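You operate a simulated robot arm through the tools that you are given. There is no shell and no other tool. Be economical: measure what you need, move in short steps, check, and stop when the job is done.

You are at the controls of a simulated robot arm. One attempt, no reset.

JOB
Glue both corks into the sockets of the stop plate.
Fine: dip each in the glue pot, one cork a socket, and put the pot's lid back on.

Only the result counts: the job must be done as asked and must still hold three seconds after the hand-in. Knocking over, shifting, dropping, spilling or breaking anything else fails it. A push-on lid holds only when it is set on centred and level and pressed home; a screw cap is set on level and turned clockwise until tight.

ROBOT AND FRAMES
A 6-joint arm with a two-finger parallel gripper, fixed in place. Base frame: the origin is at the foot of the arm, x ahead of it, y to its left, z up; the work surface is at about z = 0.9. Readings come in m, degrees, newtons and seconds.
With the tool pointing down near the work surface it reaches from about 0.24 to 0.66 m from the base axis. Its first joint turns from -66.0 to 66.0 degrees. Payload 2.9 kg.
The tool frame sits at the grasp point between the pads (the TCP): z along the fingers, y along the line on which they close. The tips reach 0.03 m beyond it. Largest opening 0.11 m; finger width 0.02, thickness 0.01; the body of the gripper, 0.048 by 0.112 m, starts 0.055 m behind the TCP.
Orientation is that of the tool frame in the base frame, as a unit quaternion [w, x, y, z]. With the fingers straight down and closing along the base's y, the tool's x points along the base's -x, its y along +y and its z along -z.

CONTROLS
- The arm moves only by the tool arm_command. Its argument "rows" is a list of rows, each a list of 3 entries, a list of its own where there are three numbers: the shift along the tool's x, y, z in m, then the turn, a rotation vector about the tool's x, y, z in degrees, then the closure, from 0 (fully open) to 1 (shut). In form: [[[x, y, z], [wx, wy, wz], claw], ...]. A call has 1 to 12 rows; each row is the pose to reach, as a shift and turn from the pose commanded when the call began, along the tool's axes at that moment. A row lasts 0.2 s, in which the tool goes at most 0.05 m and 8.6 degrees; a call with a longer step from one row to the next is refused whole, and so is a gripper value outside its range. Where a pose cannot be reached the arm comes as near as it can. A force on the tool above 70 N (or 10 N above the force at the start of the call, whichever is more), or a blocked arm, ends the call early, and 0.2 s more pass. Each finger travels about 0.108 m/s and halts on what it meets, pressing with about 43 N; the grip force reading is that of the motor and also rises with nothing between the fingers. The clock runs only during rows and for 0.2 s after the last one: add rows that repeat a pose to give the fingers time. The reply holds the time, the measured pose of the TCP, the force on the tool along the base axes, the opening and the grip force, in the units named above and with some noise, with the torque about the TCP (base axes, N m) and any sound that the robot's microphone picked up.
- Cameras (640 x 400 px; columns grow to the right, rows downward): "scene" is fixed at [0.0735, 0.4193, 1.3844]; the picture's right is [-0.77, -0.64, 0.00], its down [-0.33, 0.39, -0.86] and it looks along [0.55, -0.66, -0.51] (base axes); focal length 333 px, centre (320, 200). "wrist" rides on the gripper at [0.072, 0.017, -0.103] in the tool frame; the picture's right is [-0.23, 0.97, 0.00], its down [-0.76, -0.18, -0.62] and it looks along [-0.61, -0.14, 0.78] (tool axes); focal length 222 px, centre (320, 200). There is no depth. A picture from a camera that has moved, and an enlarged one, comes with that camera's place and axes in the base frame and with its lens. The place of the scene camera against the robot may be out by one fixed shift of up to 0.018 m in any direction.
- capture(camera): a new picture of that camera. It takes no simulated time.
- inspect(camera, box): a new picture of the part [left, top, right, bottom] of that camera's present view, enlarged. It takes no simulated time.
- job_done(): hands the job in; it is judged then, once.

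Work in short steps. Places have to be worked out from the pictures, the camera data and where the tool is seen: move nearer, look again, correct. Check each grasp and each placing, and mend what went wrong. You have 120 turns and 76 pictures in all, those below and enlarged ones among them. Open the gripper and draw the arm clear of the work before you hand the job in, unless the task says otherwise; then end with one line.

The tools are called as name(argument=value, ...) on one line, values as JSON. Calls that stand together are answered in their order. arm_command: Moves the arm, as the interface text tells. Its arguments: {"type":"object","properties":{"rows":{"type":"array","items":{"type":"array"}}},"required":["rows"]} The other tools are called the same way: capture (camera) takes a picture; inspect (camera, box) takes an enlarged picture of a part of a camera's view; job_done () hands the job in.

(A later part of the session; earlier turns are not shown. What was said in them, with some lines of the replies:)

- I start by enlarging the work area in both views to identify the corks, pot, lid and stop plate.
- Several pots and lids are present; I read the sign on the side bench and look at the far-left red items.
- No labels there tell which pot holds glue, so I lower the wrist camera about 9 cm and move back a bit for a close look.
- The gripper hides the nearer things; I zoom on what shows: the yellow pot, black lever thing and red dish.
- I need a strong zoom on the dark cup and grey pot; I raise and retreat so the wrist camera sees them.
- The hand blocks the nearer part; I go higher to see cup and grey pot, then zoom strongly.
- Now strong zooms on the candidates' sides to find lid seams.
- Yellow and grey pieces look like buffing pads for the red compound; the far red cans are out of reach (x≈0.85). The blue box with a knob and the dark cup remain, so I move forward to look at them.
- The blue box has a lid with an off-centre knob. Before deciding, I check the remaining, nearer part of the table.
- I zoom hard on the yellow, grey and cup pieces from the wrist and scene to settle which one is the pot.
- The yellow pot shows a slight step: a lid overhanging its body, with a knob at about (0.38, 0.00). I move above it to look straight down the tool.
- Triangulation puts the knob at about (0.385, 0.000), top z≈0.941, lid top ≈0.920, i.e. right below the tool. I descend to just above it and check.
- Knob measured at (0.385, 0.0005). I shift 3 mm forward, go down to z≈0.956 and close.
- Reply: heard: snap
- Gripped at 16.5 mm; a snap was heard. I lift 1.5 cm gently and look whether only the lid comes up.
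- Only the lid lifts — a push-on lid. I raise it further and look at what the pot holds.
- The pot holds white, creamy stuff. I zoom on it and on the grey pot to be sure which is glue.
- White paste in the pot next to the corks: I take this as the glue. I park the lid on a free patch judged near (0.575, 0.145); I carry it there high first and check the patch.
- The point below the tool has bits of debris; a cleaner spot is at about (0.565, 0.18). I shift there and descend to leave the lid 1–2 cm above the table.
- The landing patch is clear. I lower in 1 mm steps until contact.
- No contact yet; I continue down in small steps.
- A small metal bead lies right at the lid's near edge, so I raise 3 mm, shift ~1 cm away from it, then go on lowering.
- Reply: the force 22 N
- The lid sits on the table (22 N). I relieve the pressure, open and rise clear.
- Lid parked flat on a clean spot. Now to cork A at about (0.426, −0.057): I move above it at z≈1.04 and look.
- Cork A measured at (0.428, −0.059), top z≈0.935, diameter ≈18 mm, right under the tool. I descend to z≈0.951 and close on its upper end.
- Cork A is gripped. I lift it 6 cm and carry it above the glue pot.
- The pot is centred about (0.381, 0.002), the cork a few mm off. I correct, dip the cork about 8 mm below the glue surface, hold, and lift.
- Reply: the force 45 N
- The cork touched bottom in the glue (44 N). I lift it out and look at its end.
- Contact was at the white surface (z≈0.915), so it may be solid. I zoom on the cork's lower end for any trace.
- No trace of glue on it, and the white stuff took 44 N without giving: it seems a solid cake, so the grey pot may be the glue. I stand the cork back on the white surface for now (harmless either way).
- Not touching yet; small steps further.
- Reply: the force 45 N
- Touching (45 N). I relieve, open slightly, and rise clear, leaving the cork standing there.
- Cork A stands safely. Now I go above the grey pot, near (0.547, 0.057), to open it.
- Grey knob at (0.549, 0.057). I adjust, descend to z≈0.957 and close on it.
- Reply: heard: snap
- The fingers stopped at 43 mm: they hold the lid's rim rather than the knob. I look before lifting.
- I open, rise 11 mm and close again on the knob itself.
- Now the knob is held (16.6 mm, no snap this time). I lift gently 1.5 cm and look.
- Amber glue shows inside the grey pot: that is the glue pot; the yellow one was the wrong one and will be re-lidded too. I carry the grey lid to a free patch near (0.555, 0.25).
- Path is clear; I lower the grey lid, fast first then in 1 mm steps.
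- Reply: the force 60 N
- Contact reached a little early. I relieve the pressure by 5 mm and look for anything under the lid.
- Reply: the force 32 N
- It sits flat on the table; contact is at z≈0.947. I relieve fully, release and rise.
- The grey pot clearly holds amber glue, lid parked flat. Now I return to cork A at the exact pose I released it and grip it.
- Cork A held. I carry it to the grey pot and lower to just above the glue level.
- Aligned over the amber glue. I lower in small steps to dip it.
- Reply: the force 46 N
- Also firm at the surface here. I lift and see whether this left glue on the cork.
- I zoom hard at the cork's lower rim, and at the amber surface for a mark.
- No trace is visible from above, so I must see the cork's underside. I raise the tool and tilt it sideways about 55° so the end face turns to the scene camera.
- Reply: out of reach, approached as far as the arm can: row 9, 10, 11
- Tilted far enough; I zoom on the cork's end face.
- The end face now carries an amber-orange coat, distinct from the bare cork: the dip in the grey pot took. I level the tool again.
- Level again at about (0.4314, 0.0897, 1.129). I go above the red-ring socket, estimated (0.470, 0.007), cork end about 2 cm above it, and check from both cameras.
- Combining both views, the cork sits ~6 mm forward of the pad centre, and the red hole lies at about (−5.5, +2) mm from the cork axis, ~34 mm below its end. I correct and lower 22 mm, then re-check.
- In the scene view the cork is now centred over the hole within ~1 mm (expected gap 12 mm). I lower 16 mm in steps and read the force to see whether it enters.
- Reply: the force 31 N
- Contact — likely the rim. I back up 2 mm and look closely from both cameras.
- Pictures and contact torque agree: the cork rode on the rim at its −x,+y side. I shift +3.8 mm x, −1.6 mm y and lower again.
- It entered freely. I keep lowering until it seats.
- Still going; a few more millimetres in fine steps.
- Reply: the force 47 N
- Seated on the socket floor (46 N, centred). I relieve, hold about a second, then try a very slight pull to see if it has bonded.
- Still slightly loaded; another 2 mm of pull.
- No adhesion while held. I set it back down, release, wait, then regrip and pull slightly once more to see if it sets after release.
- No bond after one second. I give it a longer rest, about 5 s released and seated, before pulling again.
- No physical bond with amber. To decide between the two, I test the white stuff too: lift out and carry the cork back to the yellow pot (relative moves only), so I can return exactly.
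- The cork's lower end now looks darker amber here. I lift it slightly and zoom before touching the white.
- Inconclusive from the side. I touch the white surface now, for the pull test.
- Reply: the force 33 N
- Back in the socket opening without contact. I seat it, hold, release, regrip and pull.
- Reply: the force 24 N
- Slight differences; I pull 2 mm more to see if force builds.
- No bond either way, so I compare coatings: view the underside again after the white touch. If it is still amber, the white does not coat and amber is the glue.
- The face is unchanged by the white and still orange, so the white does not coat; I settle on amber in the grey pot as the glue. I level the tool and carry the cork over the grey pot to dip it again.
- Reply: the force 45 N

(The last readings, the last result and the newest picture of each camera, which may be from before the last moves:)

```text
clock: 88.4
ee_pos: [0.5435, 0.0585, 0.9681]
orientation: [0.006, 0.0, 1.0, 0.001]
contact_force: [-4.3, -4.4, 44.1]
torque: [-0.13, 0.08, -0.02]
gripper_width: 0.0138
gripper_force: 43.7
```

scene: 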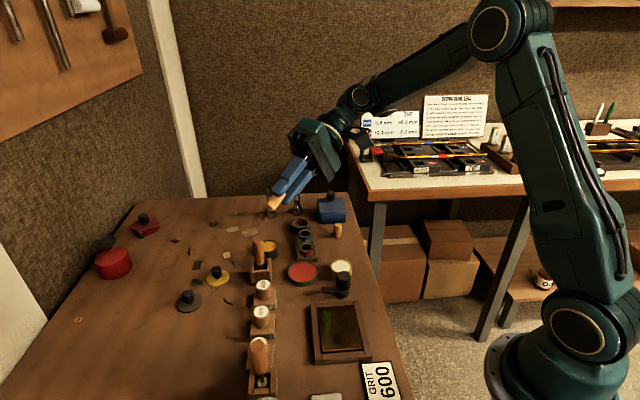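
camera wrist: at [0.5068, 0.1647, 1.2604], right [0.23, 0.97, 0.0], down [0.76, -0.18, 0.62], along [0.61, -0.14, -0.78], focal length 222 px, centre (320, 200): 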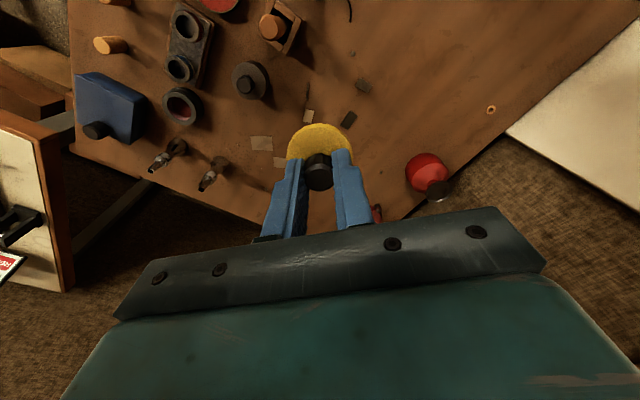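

Dipped again (44 N). I lift, return to the red socket by the exact relative move, and enter the hole.

arm_command(rows=[[[0, 0, 0], [0, 0, 0], 1], [[0, 0, -0.035], [0, 0, 0], 1], [[0, 0, -0.065], [0, 0, 0], 1], [[0.025, -0.017, -0.065], [0, 0, 0], 1], [[0.05, -0.034, -0.065], [0, 0, 0], 1], [[0.073, -0.049, -0.065], [0, 0, 0], 1], [[0.073, -0.049, -0.065], [0, 0, 0], 1], [[0.073, -0.049, -0.035], [0, 0, 0], 1], [[0.073, -0.049, -0.02], [0, 0, 0], 1], [[0.073, -0.049, -0.012], [0, 0, 0], 1], [[0.073, -0.049, -0.007], [0, 0, 0], 1]])

```text
clock: 90.8
ee_pos: [0.4705, 0.0084, 0.9721]
orientation: [0.0, 0.0, 1.0, 0.0]
contact_force: [0.7, -0.2, 0.1]
torque: [0.05, 0.01, 0.0]
gripper_width: 0.0141
gripper_force: 42.9
```

In the hole. I seat it firmly, relieve, release and rise.

arm_command(rows=[[[0, 0, 0.007], [0, 0, 0], 1], [[0, 0, 0.011], [0, 0, 0], 1], [[0, 0, 0.014], [0, 0, 0], 1], [[0, 0, 0.0165], [0, 0, 0], 1], [[0, 0, 0.0165], [0, 0, 0], 1], [[0, 0, 0.0165], [0, 0, 0], 1], [[0, 0, 0.0135], [0, 0, 0], 1], [[0, 0, 0.0135], [0, 0, 0], 0.8], [[0, 0, 0.013], [0, 0, 0], 0.75], [[0, 0, -0.01], [0, 0, 0], 0.75], [[0, 0, -0.05], [0, 0, 0], 0.7], [[0, 0, -0.09], [0, 0, 0], 0.6]])

```text
clock: 93.4
ee_pos: [0.4711, 0.0056, 1.063]
orientation: [0.0, 0.0, 1.0, 0.0]
contact_force: [-0.8, -0.5, -0.2]
torque: [0.02, 0.0, 0.0]
gripper_width: 0.0439
gripper_force: 0.1
```

Now cork B near (0.467, −0.095): I move above it and take one close look (which also shows the seated cork A maybe).

arm_command(rows=[[[0.001, -0.035, 0], [0, 0, 0], 0.6], [[0.002, -0.07, 0], [0, 0, 0], 0.6], [[0.003, -0.103, 0], [0, 0, 0], 0.6], [[0.003, -0.103, 0.04], [0, 0, 0], 0.6], [[0.003, -0.103, 0.04], [0, 0, 0], 0.6]])

inspect(camera="wrist", box=[260, 90, 420, 200])

```text
clock: 94.6
ee_pos: [0.4693, -0.0953, 1.0223]
orientation: [0.0, 0.0, 1.0, 0.0]
contact_force: [0.3, 0.0, 0.3]
torque: [0.01, 0.01, -0.03]
gripper_width: 0.0441
gripper_force: 0.0
```

```text
3.64 times, centred on (340, 145) of wrist
camera zoom: at [0.3973, -0.0779, 1.1255], right [0.23, 0.97, 0.0], down [0.76, -0.18, 0.62], along [0.61, -0.14, -0.78], focal length 808 px, centre (247, 400)
```

zoom: 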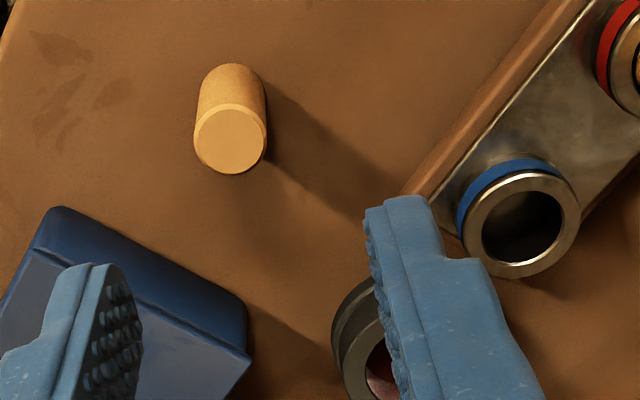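

Cork B lies at about (−2, −3) mm from the tool axis. I correct, go down to z≈0.953 and grip it.

arm_command(rows=[[[0.002, -0.003, 0.03], [0, 0, 0], 0.6], [[0.002, -0.003, 0.055], [0, 0, 0], 0.6], [[0.002, -0.003, 0.0685], [0, 0, 0], 0.6], [[0.002, -0.003, 0.0685], [0, 0, 0], 0.8], [[0.002, -0.003, 0.0685], [0, 0, 0], 1], [[0.002, -0.003, 0.0685], [0, 0, 0], 1], [[0.002, -0.003, 0.03], [0, 0, 0], 1], [[0.002, -0.003, -0.01], [0, 0, 0], 1]])

```text
clock: 96.4
ee_pos: [0.4636, -0.0985, 1.0302]
orientation: [0.0, 0.0, 1.0, 0.0]
contact_force: [-0.3, -0.3, 0.2]
torque: [0.04, 0.02, 0.03]
gripper_width: 0.014
gripper_force: 43.5
```

Cork B gripped and lifted. I carry it to the grey pot and dip it.

arm_command(rows=[[[-0.02, 0.038, 0], [0, 0, 0], 1], [[-0.04, 0.077, 0], [0, 0, 0], 1], [[-0.061, 0.116, 0], [0, 0, 0], 1], [[-0.082, 0.155, 0], [0, 0, 0], 1], [[-0.082, 0.155, 0.0], [0, 0, 0], 1], [[-0.082, 0.155, 0.03], [0, 0, 0], 1], [[-0.082, 0.155, 0.055], [0, 0, 0], 1], [[-0.082, 0.155, 0.06], [0, 0, 0], 1], [[-0.082, 0.155, 0.063], [0, 0, 0], 1], [[-0.082, 0.155, 0.065], [0, 0, 0], 1], [[-0.082, 0.155, 0.067], [0, 0, 0], 1], [[-0.082, 0.155, 0.067], [0, 0, 0], 1]])

```text
clock: 99.0
ee_pos: [0.5503, 0.0571, 0.9695]
orientation: [0.007, 0.0, 1.0, 0.001]
contact_force: [0.0, 1.4, 44.6]
torque: [0.03, -0.1, 0.02]
gripper_width: 0.0144
gripper_force: 42.9
```

Cork B dipped. I lift it and move above the blue-ring socket, stopping ~12 mm above the rim to check.

arm_command(rows=[[[0, 0, -0.03], [0, 0, 0], 1], [[0, 0, -0.065], [0, 0, 0], 1], [[0.013, -0.03, -0.065], [0, 0, 0], 1], [[0.026, -0.06, -0.065], [0, 0, 0], 1], [[0.038, -0.0855, -0.065], [0, 0, 0], 1], [[0.038, -0.0855, -0.04], [0, 0, 0], 1], [[0.038, -0.0855, -0.024], [0, 0, 0], 1], [[0.038, -0.0855, -0.024], [0, 0, 0], 1]])

inspect(camera="scene", box=[285, 208, 321, 250])

inspect(camera="wrist", box=[270, 100, 370, 190])

```text
clock: 100.8
ee_pos: [0.507, -0.0269, 0.9898]
orientation: [0.0, 0.0, 1.0, 0.001]
contact_force: [-0.4, 0.6, 0.0]
torque: [0.03, 0.02, 0.01]
gripper_width: 0.0139
gripper_force: 43.2
```

```text
9.52 times, centred on (303, 229) of scene
camera zoom: at [0.0735, 0.4192, 1.3844], right [-0.77, -0.64, 0.0], down [-0.33, 0.39, -0.86], along [0.55, -0.66, -0.51], focal length 3171 px, centre (482, -76)
```

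zoom: 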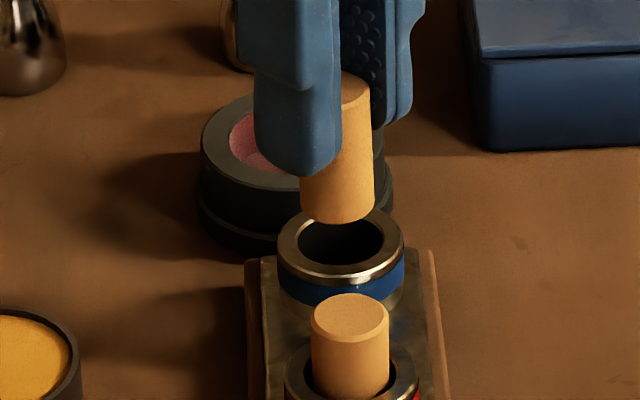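

```text
4.44 times, centred on (320, 145) of wrist
camera zoom: at [0.4371, -0.0094, 1.0913], right [0.23, 0.97, 0.0], down [0.76, -0.18, 0.62], along [0.61, -0.14, -0.78], focal length 987 px, centre (320, 444)
```

zoom: 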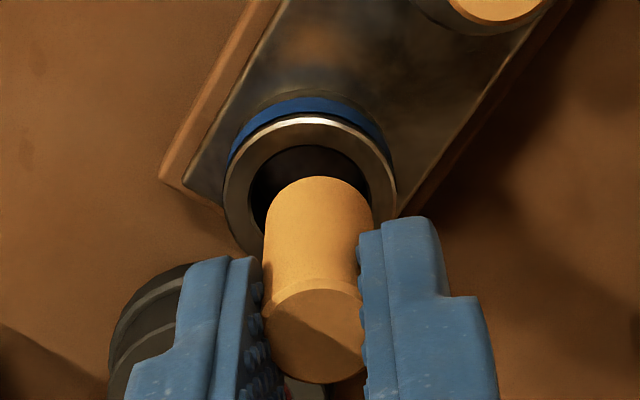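

Cork A stands in the red socket. Cork B appears centred over the blue hole to within about 1 mm in both views; I lower with force feedback.

arm_command(rows=[[[-0.0004, -0.0003, 0.008], [0, 0, 0], 1], [[-0.0004, -0.0003, 0.011], [0, 0, 0], 1], [[-0.0004, -0.0003, 0.013], [0, 0, 0], 1], [[-0.0004, -0.0003, 0.0145], [0, 0, 0], 1], [[-0.0004, -0.0003, 0.016], [0, 0, 0], 1]])

```text
clock: 102.0
ee_pos: [0.5089, -0.0286, 0.9719]
orientation: [0.0, -0.001, 1.0, 0.0]
contact_force: [0.2, 0.2, 0.1]
torque: [-0.01, 0.0, -0.05]
gripper_width: 0.0142
gripper_force: 43.2
```

It entered freely. I seat it, relieve, release and rise.

arm_command(rows=[[[0, 0, 0.006], [0, 0, 0], 1], [[0, 0, 0.011], [0, 0, 0], 1], [[0, 0, 0.014], [0, 0, 0], 1], [[0, 0, 0.016], [0, 0, 0], 1], [[0, 0, 0.018], [0, 0, 0], 1]])

```text
clock: 103.2
ee_pos: [0.5098, -0.0293, 0.9588]
orientation: [0.004, 0.0, 1.0, -0.001]
contact_force: [-6.3, -0.3, 36.5]
torque: [0.03, 0.17, 0.0]
gripper_width: 0.014
gripper_force: 43.2
```

Seated (36 N). Hold, relieve, release, rise.

arm_command(rows=[[[0, 0, 0], [0, 0, 0], 1], [[0, 0, 0], [0, 0, 0], 1], [[0, 0, -0.003], [0, 0, 0], 1], [[0, 0, -0.003], [0, 0, 0], 0.85], [[0, 0, -0.003], [0, 0, 0], 0.75], [[0, 0, -0.0035], [0, 0, 0], 0.75], [[0, 0, -0.03], [0, 0, 0], 0.7], [[0, 0, -0.07], [0, 0, 0], 0.55], [[0, 0, -0.11], [0, 0, 0], 0.55]])

```text
clock: 105.2
ee_pos: [0.5085, -0.0307, 1.064]
orientation: [-0.001, 0.0, 1.0, 0.0]
contact_force: [-0.2, -0.8, -0.3]
torque: [-0.01, -0.03, -0.02]
gripper_width: 0.0496
gripper_force: 0.1
```

Both corks are in. Now the grey lid: I move over to where I parked it, (0.556, 0.251), and descend on its knob.

arm_command(rows=[[[-0.0077, 0.0467, 0], [0, 0, 0], 0.55], [[-0.0154, 0.0933, 0], [0, 0, 0], 0.55], [[-0.0231, 0.14, 0], [0, 0, 0], 0.55], [[-0.0309, 0.1866, 0], [0, 0, 0], 0.55], [[-0.0386, 0.2333, 0], [0, 0, 0], 0.55], [[-0.0463, 0.2799, 0], [0, 0, 0], 0.55], [[-0.0463, 0.2799, 0.04], [0, 0, 0], 0.55], [[-0.0463, 0.2799, 0.08], [0, 0, 0], 0.55], [[-0.0463, 0.2799, 0.105], [0, 0, 0], 0.55], [[-0.0463, 0.2799, 0.117], [0, 0, 0], 0.55], [[-0.0463, 0.2799, 0.117], [0, 0, 0], 0.75], [[-0.0463, 0.2799, 0.117], [0, 0, 0], 0.9]])

arm_command(rows=[[[0, 0, 0], [0, 0, 0], 1], [[0, 0, 0], [0, 0, 0], 1], [[0, 0, -0.04], [0, 0, 0], 1], [[0, 0, -0.08], [0, 0, 0], 1]])

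```text
clock: 107.8
ee_pos: [0.5539, 0.2524, 0.9469]
orientation: [0.001, -0.001, 1.0, 0.0]
contact_force: [0.1, 0.0, -0.4]
torque: [0.01, -0.04, 0.02]
gripper_width: 0.0174
gripper_force: 42.9
```

```text
clock: 108.8
ee_pos: [0.5567, 0.25, 1.027]
orientation: [0.0, 0.0, 1.0, 0.001]
contact_force: [0.7, 0.4, -0.7]
torque: [0.0, -0.01, -0.03]
gripper_width: 0.0176
gripper_force: 42.7
```

Grey lid lifted. I carry it back over the grey pot by the exact reverse move and hover about 1.5 cm above the rim, then look.

arm_command(rows=[[[0, 0, -0.03], [0, 0, 0], 1], [[0.002, -0.049, -0.03], [0, 0, 0], 1], [[0.004, -0.098, -0.03], [0, 0, 0], 1], [[0.006, -0.147, -0.03], [0, 0, 0], 1], [[0.008, -0.195, -0.03], [0, 0, 0], 1], [[0.008, -0.195, 0.01], [0, 0, 0], 1], [[0.008, -0.195, 0.042], [0, 0, 0], 1], [[0.008, -0.195, 0.042], [0, 0, 0], 1]])

inspect(camera="wrist", box=[260, 90, 380, 190])

```text
clock: 110.6
ee_pos: [0.55, 0.0538, 0.9846]
orientation: [0.0, 0.0, 1.0, 0.0]
contact_force: [-0.5, 0.7, 0.3]
torque: [-0.03, -0.02, -0.04]
gripper_width: 0.0174
gripper_force: 43.2
```

```text
4.00 times, centred on (320, 140) of wrist
camera zoom: at [0.4781, 0.0722, 1.0869], right [0.23, 0.97, 0.0], down [0.76, -0.18, 0.62], along [0.61, -0.14, -0.78], focal length 888 px, centre (320, 440)
```

zoom: 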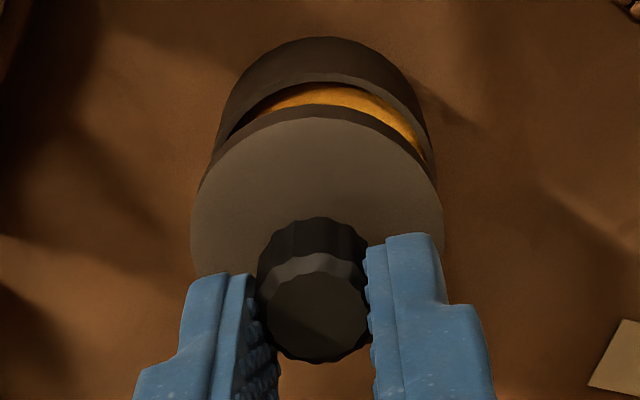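

Lid and pot appear concentric within about 1 mm. I apply a 0.7 mm correction and lower onto the rim, pressing gradually.

arm_command(rows=[[[0.0007, 0.0005, 0.008], [0, 0, 0], 1], [[0.0007, 0.0005, 0.013], [0, 0, 0], 1], [[0.0007, 0.0005, 0.0155], [0, 0, 0], 1], [[0.0007, 0.0005, 0.017], [0, 0, 0], 1], [[0.0007, 0.0005, 0.0185], [0, 0, 0], 1]])

```text
clock: 111.8
ee_pos: [0.5466, 0.0562, 0.9679]
orientation: [0.001, 0.0, 1.0, -0.001]
contact_force: [-3.7, -1.6, 9.2]
torque: [-0.07, 0.18, 0.0]
gripper_width: 0.0178
gripper_force: 42.2
```

Contact at the expected seat height. I press on harder to push it home.

arm_command(rows=[[[0, 0, 0.001], [0, 0, 0], 1], [[0, 0, 0.002], [0, 0, 0], 1], [[0, 0, 0.003], [0, 0, 0], 1], [[0, 0, 0.004], [0, 0, 0], 1]])

```text
clock: 112.8
ee_pos: [0.5477, 0.057, 0.9683]
orientation: [0.005, -0.001, 1.0, 0.001]
contact_force: [-11.5, 2.7, 48.6]
torque: [0.02, 0.94, -0.07]
gripper_width: 0.0175
gripper_force: 43.2
```

No snap yet, and the load leans to one side because the arm flexes. I release, then press straight down on the knob top with closed fingers so the lid can level itself.

arm_command(rows=[[[0, 0, -0.003], [0, 0, 0], 1], [[0, 0, -0.005], [0, 0, 0], 1], [[0, 0, -0.005], [0, 0, 0], 0.7], [[0, 0, -0.005], [0, 0, 0], 0.65], [[0.001, 0, -0.035], [0, 0, 0], 0.65], [[0.001, 0, -0.035], [0, 0, 0], 0.9], [[0.001, 0, -0.035], [0, 0, 0], 1], [[0.001, 0, -0.035], [0, 0, 0], 1]])

```text
clock: 114.6
ee_pos: [0.5424, 0.0565, 0.9975]
orientation: [0.001, 0.0, 1.0, 0.0]
contact_force: [-0.5, 0.1, -0.5]
torque: [-0.01, 0.04, 0.0]
gripper_width: 0.0
gripper_force: 37.7
heard: snap
```

A snap was heard on release. I now press on the knob top to make sure it is home.

arm_command(rows=[[[0, 0, 0.01], [0, 0, 0], 1], [[0, 0, 0.015], [0, 0, 0], 1], [[0, 0, 0.017], [0, 0, 0], 1], [[0, 0, 0.019], [0, 0, 0], 1], [[0, 0, 0.02], [0, 0, 0], 1], [[0, 0, 0.021], [0, 0, 0], 1]])

```text
clock: 116.0
ee_pos: [0.5464, 0.0573, 0.98]
orientation: [0.003, -0.001, 1.0, 0.001]
contact_force: [-12.2, 4.8, 35.9]
torque: [0.13, 0.47, -0.07]
gripper_width: 0.0
gripper_force: 37.5
```

arm_command(rows=[[[0, 0, 0.001], [0, 0, 0], 1], [[0, 0, 0.002], [0, 0, 0], 1], [[0, 0, 0.002], [0, 0, 0], 1], [[0, 0, -0.006], [0, 0, 0], 1], [[0, 0, -0.03], [0, 0, 0], 1], [[0, 0, -0.07], [0, 0, 0], 0.8], [[0, 0, -0.1], [0, 0, 0], 0.55]])

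```text
clock: 117.6
ee_pos: [0.5471, 0.0578, 1.0793]
orientation: [-0.001, 0.0, 1.0, 0.0]
contact_force: [0.4, 0.4, 0.0]
torque: [0.02, 0.03, 0.03]
gripper_width: 0.0495
gripper_force: 0.0
```

Grey lid pressed home at the expected level. Now the yellow lid, parked at (0.5687, 0.1727): I go there and grip its knob.

arm_command(rows=[[[-0.008, 0.04, 0], [0, 0, 0], 0.55], [[-0.016, 0.08, 0], [0, 0, 0], 0.55], [[-0.0227, 0.1165, 0], [0, 0, 0], 0.55], [[-0.0227, 0.1165, 0.04], [0, 0, 0], 0.55], [[-0.0227, 0.1165, 0.08], [0, 0, 0], 0.55], [[-0.0227, 0.1165, 0.12], [0, 0, 0], 0.55], [[-0.0227, 0.1165, 0.1395], [0, 0, 0], 0.55], [[-0.0227, 0.1165, 0.1395], [0, 0, 0], 0.75], [[-0.0227, 0.1165, 0.1395], [0, 0, 0], 1], [[-0.0227, 0.1165, 0.1395], [0, 0, 0], 1], [[-0.0227, 0.1165, 0.1], [0, 0, 0], 1], [[-0.0227, 0.1165, 0.06], [0, 0, 0], 1]])

```text
clock: 120.2
ee_pos: [0.5715, 0.1749, 1.0156]
orientation: [0.001, -0.001, 1.0, 0.0]
contact_force: [-0.4, 0.3, 0.2]
torque: [-0.01, 0.02, 0.0]
gripper_width: 0.0176
gripper_force: 42.9
```

Yellow lid held. I lift high over the wooden handle and carry it back above the yellow pot, hovering ~1.5 cm over the rim.

arm_command(rows=[[[0, 0, -0.048], [0, 0, 0], 1], [[0, 0, -0.093], [0, 0, 0], 1], [[0.031, -0.0285, -0.093], [0, 0, 0], 1], [[0.062, -0.057, -0.093], [0, 0, 0], 1], [[0.0935, -0.0855, -0.093], [0, 0, 0], 1], [[0.125, -0.114, -0.093], [0, 0, 0], 1], [[0.156, -0.1425, -0.093], [0, 0, 0], 1], [[0.187, -0.171, -0.093], [0, 0, 0], 1], [[0.187, -0.171, -0.048], [0, 0, 0], 1], [[0.187, -0.171, -0.003], [0, 0, 0], 1], [[0.187, -0.171, 0.0445], [0, 0, 0], 1], [[0.187, -0.171, 0.0445], [0, 0, 0], 1]])

inspect(camera="wrist", box=[260, 90, 380, 190])

```text
clock: 122.8
ee_pos: [0.382, 0.0011, 0.9704]
orientation: [0.0, 0.0, 1.0, -0.001]
contact_force: [0.0, -0.4, 0.6]
torque: [0.02, 0.0, -0.01]
gripper_width: 0.0173
gripper_force: 42.6
```

```text
4.00 times, centred on (320, 140) of wrist
camera zoom: at [0.3113, 0.0181, 1.0739], right [0.23, 0.97, 0.0], down [0.76, -0.18, 0.62], along [0.61, -0.14, -0.78], focal length 888 px, centre (320, 440)
```

zoom: 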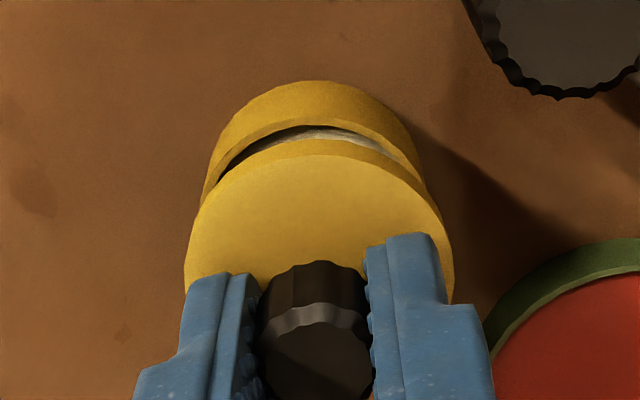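

Lid is about 1 mm off in y (+) and slightly short in x; I correct (+0.8, −1.0 mm) and lower onto the rim, pressing.

arm_command(rows=[[[-0.0008, -0.001, 0.006], [0, 0, 0], 1], [[-0.0008, -0.001, 0.012], [0, 0, 0], 1], [[-0.0008, -0.001, 0.0145], [0, 0, 0], 1], [[-0.0008, -0.001, 0.0165], [0, 0, 0], 1], [[-0.0008, -0.001, 0.018], [0, 0, 0], 1], [[-0.0008, -0.001, 0.019], [0, 0, 0], 1], [[-0.0008, -0.001, 0.02], [0, 0, 0], 1]])

```text
clock: 124.4
ee_pos: [0.3824, 0.0012, 0.9523]
orientation: [-0.001, 0.0, 1.0, 0.0]
contact_force: [-0.2, -0.1, -0.5]
torque: [0.0, -0.02, -0.02]
gripper_width: 0.0175
gripper_force: 42.8
```

No contact yet; continue in fine steps.

arm_command(rows=[[[0, 0, 0.001], [0, 0, 0], 1], [[0, 0, 0.002], [0, 0, 0], 1], [[0, 0, 0.003], [0, 0, 0], 1], [[0, 0, 0.004], [0, 0, 0], 1], [[0, 0, 0.005], [0, 0, 0], 1]])

```text
clock: 125.0
ee_pos: [0.3819, -0.0003, 0.9545]
orientation: [0.001, 0.001, 1.0, 0.0]
contact_force: [-7.0, -0.5, 11.0]
torque: [0.01, 0.17, 0.01]
gripper_width: 0.0177
gripper_force: 42.5
heard: snap
stopped in row 3: the force on the tool passed its limit at 75 N (the readings are from after the stop); the commanded pose is now the measured one
```

Snap heard under firm pressure — the yellow lid is home. I release gently and rise, listening for any further snap.

arm_command(rows=[[[0, 0, 0], [0, 0, 0], 1], [[0, 0, 0], [0, 0, 0], 0.8], [[0, 0, 0], [0, 0, 0], 0.65], [[0, 0, -0.01], [0, 0, 0], 0.65], [[0, 0, -0.045], [0, 0, 0], 0.65], [[0, 0, -0.045], [0, 0, 0], 1], [[0, 0, -0.045], [0, 0, 0], 1], [[0, 0, -0.045], [0, 0, 0], 1]])

```text
clock: 126.8
ee_pos: [0.3835, 0.0004, 0.9998]
orientation: [0.002, 0.001, 1.0, 0.001]
contact_force: [-0.8, 0.8, 0.5]
torque: [0.02, 0.0, 0.0]
gripper_width: 0.0
gripper_force: 37.5
```

No snap on release: it stays on. To be sure of the grey lid, I go back and press its knob harder with closed fingers (up to the force limit).

arm_command(rows=[[[-0.02, 0.006, -0.04], [0, 0, 0], 1], [[-0.06, 0.02, -0.05], [0, 0, 0], 1], [[-0.1, 0.034, -0.05], [0, 0, 0], 1], [[-0.14, 0.048, -0.05], [0, 0, 0], 1], [[-0.1645, 0.0555, -0.05], [0, 0, 0], 1], [[-0.1645, 0.0555, -0.02], [0, 0, 0], 1], [[-0.1645, 0.0555, 0.0], [0, 0, 0], 1], [[-0.1645, 0.0555, 0.01], [0, 0, 0], 1]])

arm_command(rows=[[[0, 0, 0.004], [0, 0, 0], 1], [[0, 0, 0.008], [0, 0, 0], 1], [[0, 0, 0.01], [0, 0, 0], 1], [[0, 0, 0.011], [0, 0, 0], 1], [[0, 0, 0.012], [0, 0, 0], 1], [[0, 0, 0.013], [0, 0, 0], 1], [[0, 0, 0.014], [0, 0, 0], 1], [[0, 0, 0.015], [0, 0, 0], 1], [[0, 0, 0.016], [0, 0, 0], 1]])

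```text
clock: 128.7
ee_pos: [0.5476, 0.0547, 0.9899]
orientation: [0.002, 0.001, 1.0, 0.0]
contact_force: [0.5, 0.1, -1.4]
torque: [-0.01, 0.0, -0.01]
gripper_width: 0.0001
gripper_force: 37.4
```

```text
clock: 130.7
ee_pos: [0.548, 0.0558, 0.9792]
orientation: [0.006, 0.001, 1.0, 0.0]
contact_force: [-16.4, -1.7, 55.5]
torque: [-0.06, 0.83, 0.16]
gripper_width: 0.0001
gripper_force: 37.7
```

55 N and no movement: it is already home. I rise and take the last look at the bench.

arm_command(rows=[[[0, 0, 0.001], [0, 0, 0], 1], [[0, 0, -0.006], [0, 0, 0], 1], [[0, 0, -0.03], [0, 0, 0], 1], [[0, 0, -0.08], [0, 0, 0], 0.8], [[0, 0, -0.13], [0, 0, 0], 0.5], [[0.03, 0.04, -0.17], [0, 0, 0], 0.2], [[0.06, 0.08, -0.18], [0, 0, 0], 0], [[0.09, 0.12, -0.18], [0, 0, 0], 0], [[0.12, 0.15, -0.18], [0, 0, 0], 0]])

inspect(camera="scene", box=[245, 205, 370, 290])

```text
refused: row 6 steps farther than a row can; nothing moved
```

```text
4.71 times, centred on (308, 248) of scene
camera zoom: at [0.0721, 0.4191, 1.3845], right [-0.77, -0.64, 0.0], down [-0.33, 0.39, -0.86], along [0.55, -0.66, -0.51], focal length 1567 px, centre (379, -24)
```

zoom: 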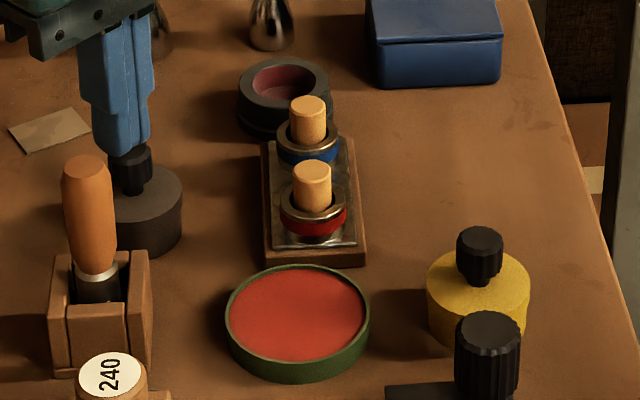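

The move was refused for one step that was too long, but the picture shows both corks in their sockets and both lids on level. I withdraw with shorter steps.

arm_command(rows=[[[0, 0, -0.006], [0, 0, 0], 1], [[0, 0, -0.03], [0, 0, 0], 1], [[0, 0, -0.07], [0, 0, 0], 0.8], [[0, 0, -0.11], [0, 0, 0], 0.5], [[0.0, 0, -0.15], [0, 0, 0], 0.2], [[0.03, 0.01, -0.18], [0, 0, 0], 0], [[0.06, 0.03, -0.19], [0, 0, 0], 0], [[0.09, 0.05, -0.19], [0, 0, 0], 0], [[0.09, 0.05, -0.19], [0, 0, 0], 0]])

```text
clock: 132.7
ee_pos: [0.4569, 0.1086, 1.1648]
orientation: [0.002, 0.001, 1.0, -0.001]
contact_force: [0.1, 0.1, 0.5]
torque: [0.0, -0.04, 0.0]
gripper_width: 0.1099
gripper_force: 0.0
```

The arm is clear, the gripper open, both corks seated and both lids on; I hand in.

job_done()

```text
The job is handed in.
```

Both corks are dipped in the amber glue (grey pot) and seated one per socket, and both pot lids are back on. Nothing labels the glue: I judged it to be the amber. I opened the yellow pot first by mistake, so cork A also touched its white contents before its final amber dip. Cork A came out freely in pull tests after a few seconds, so I have not confirmed that the glue bonds.
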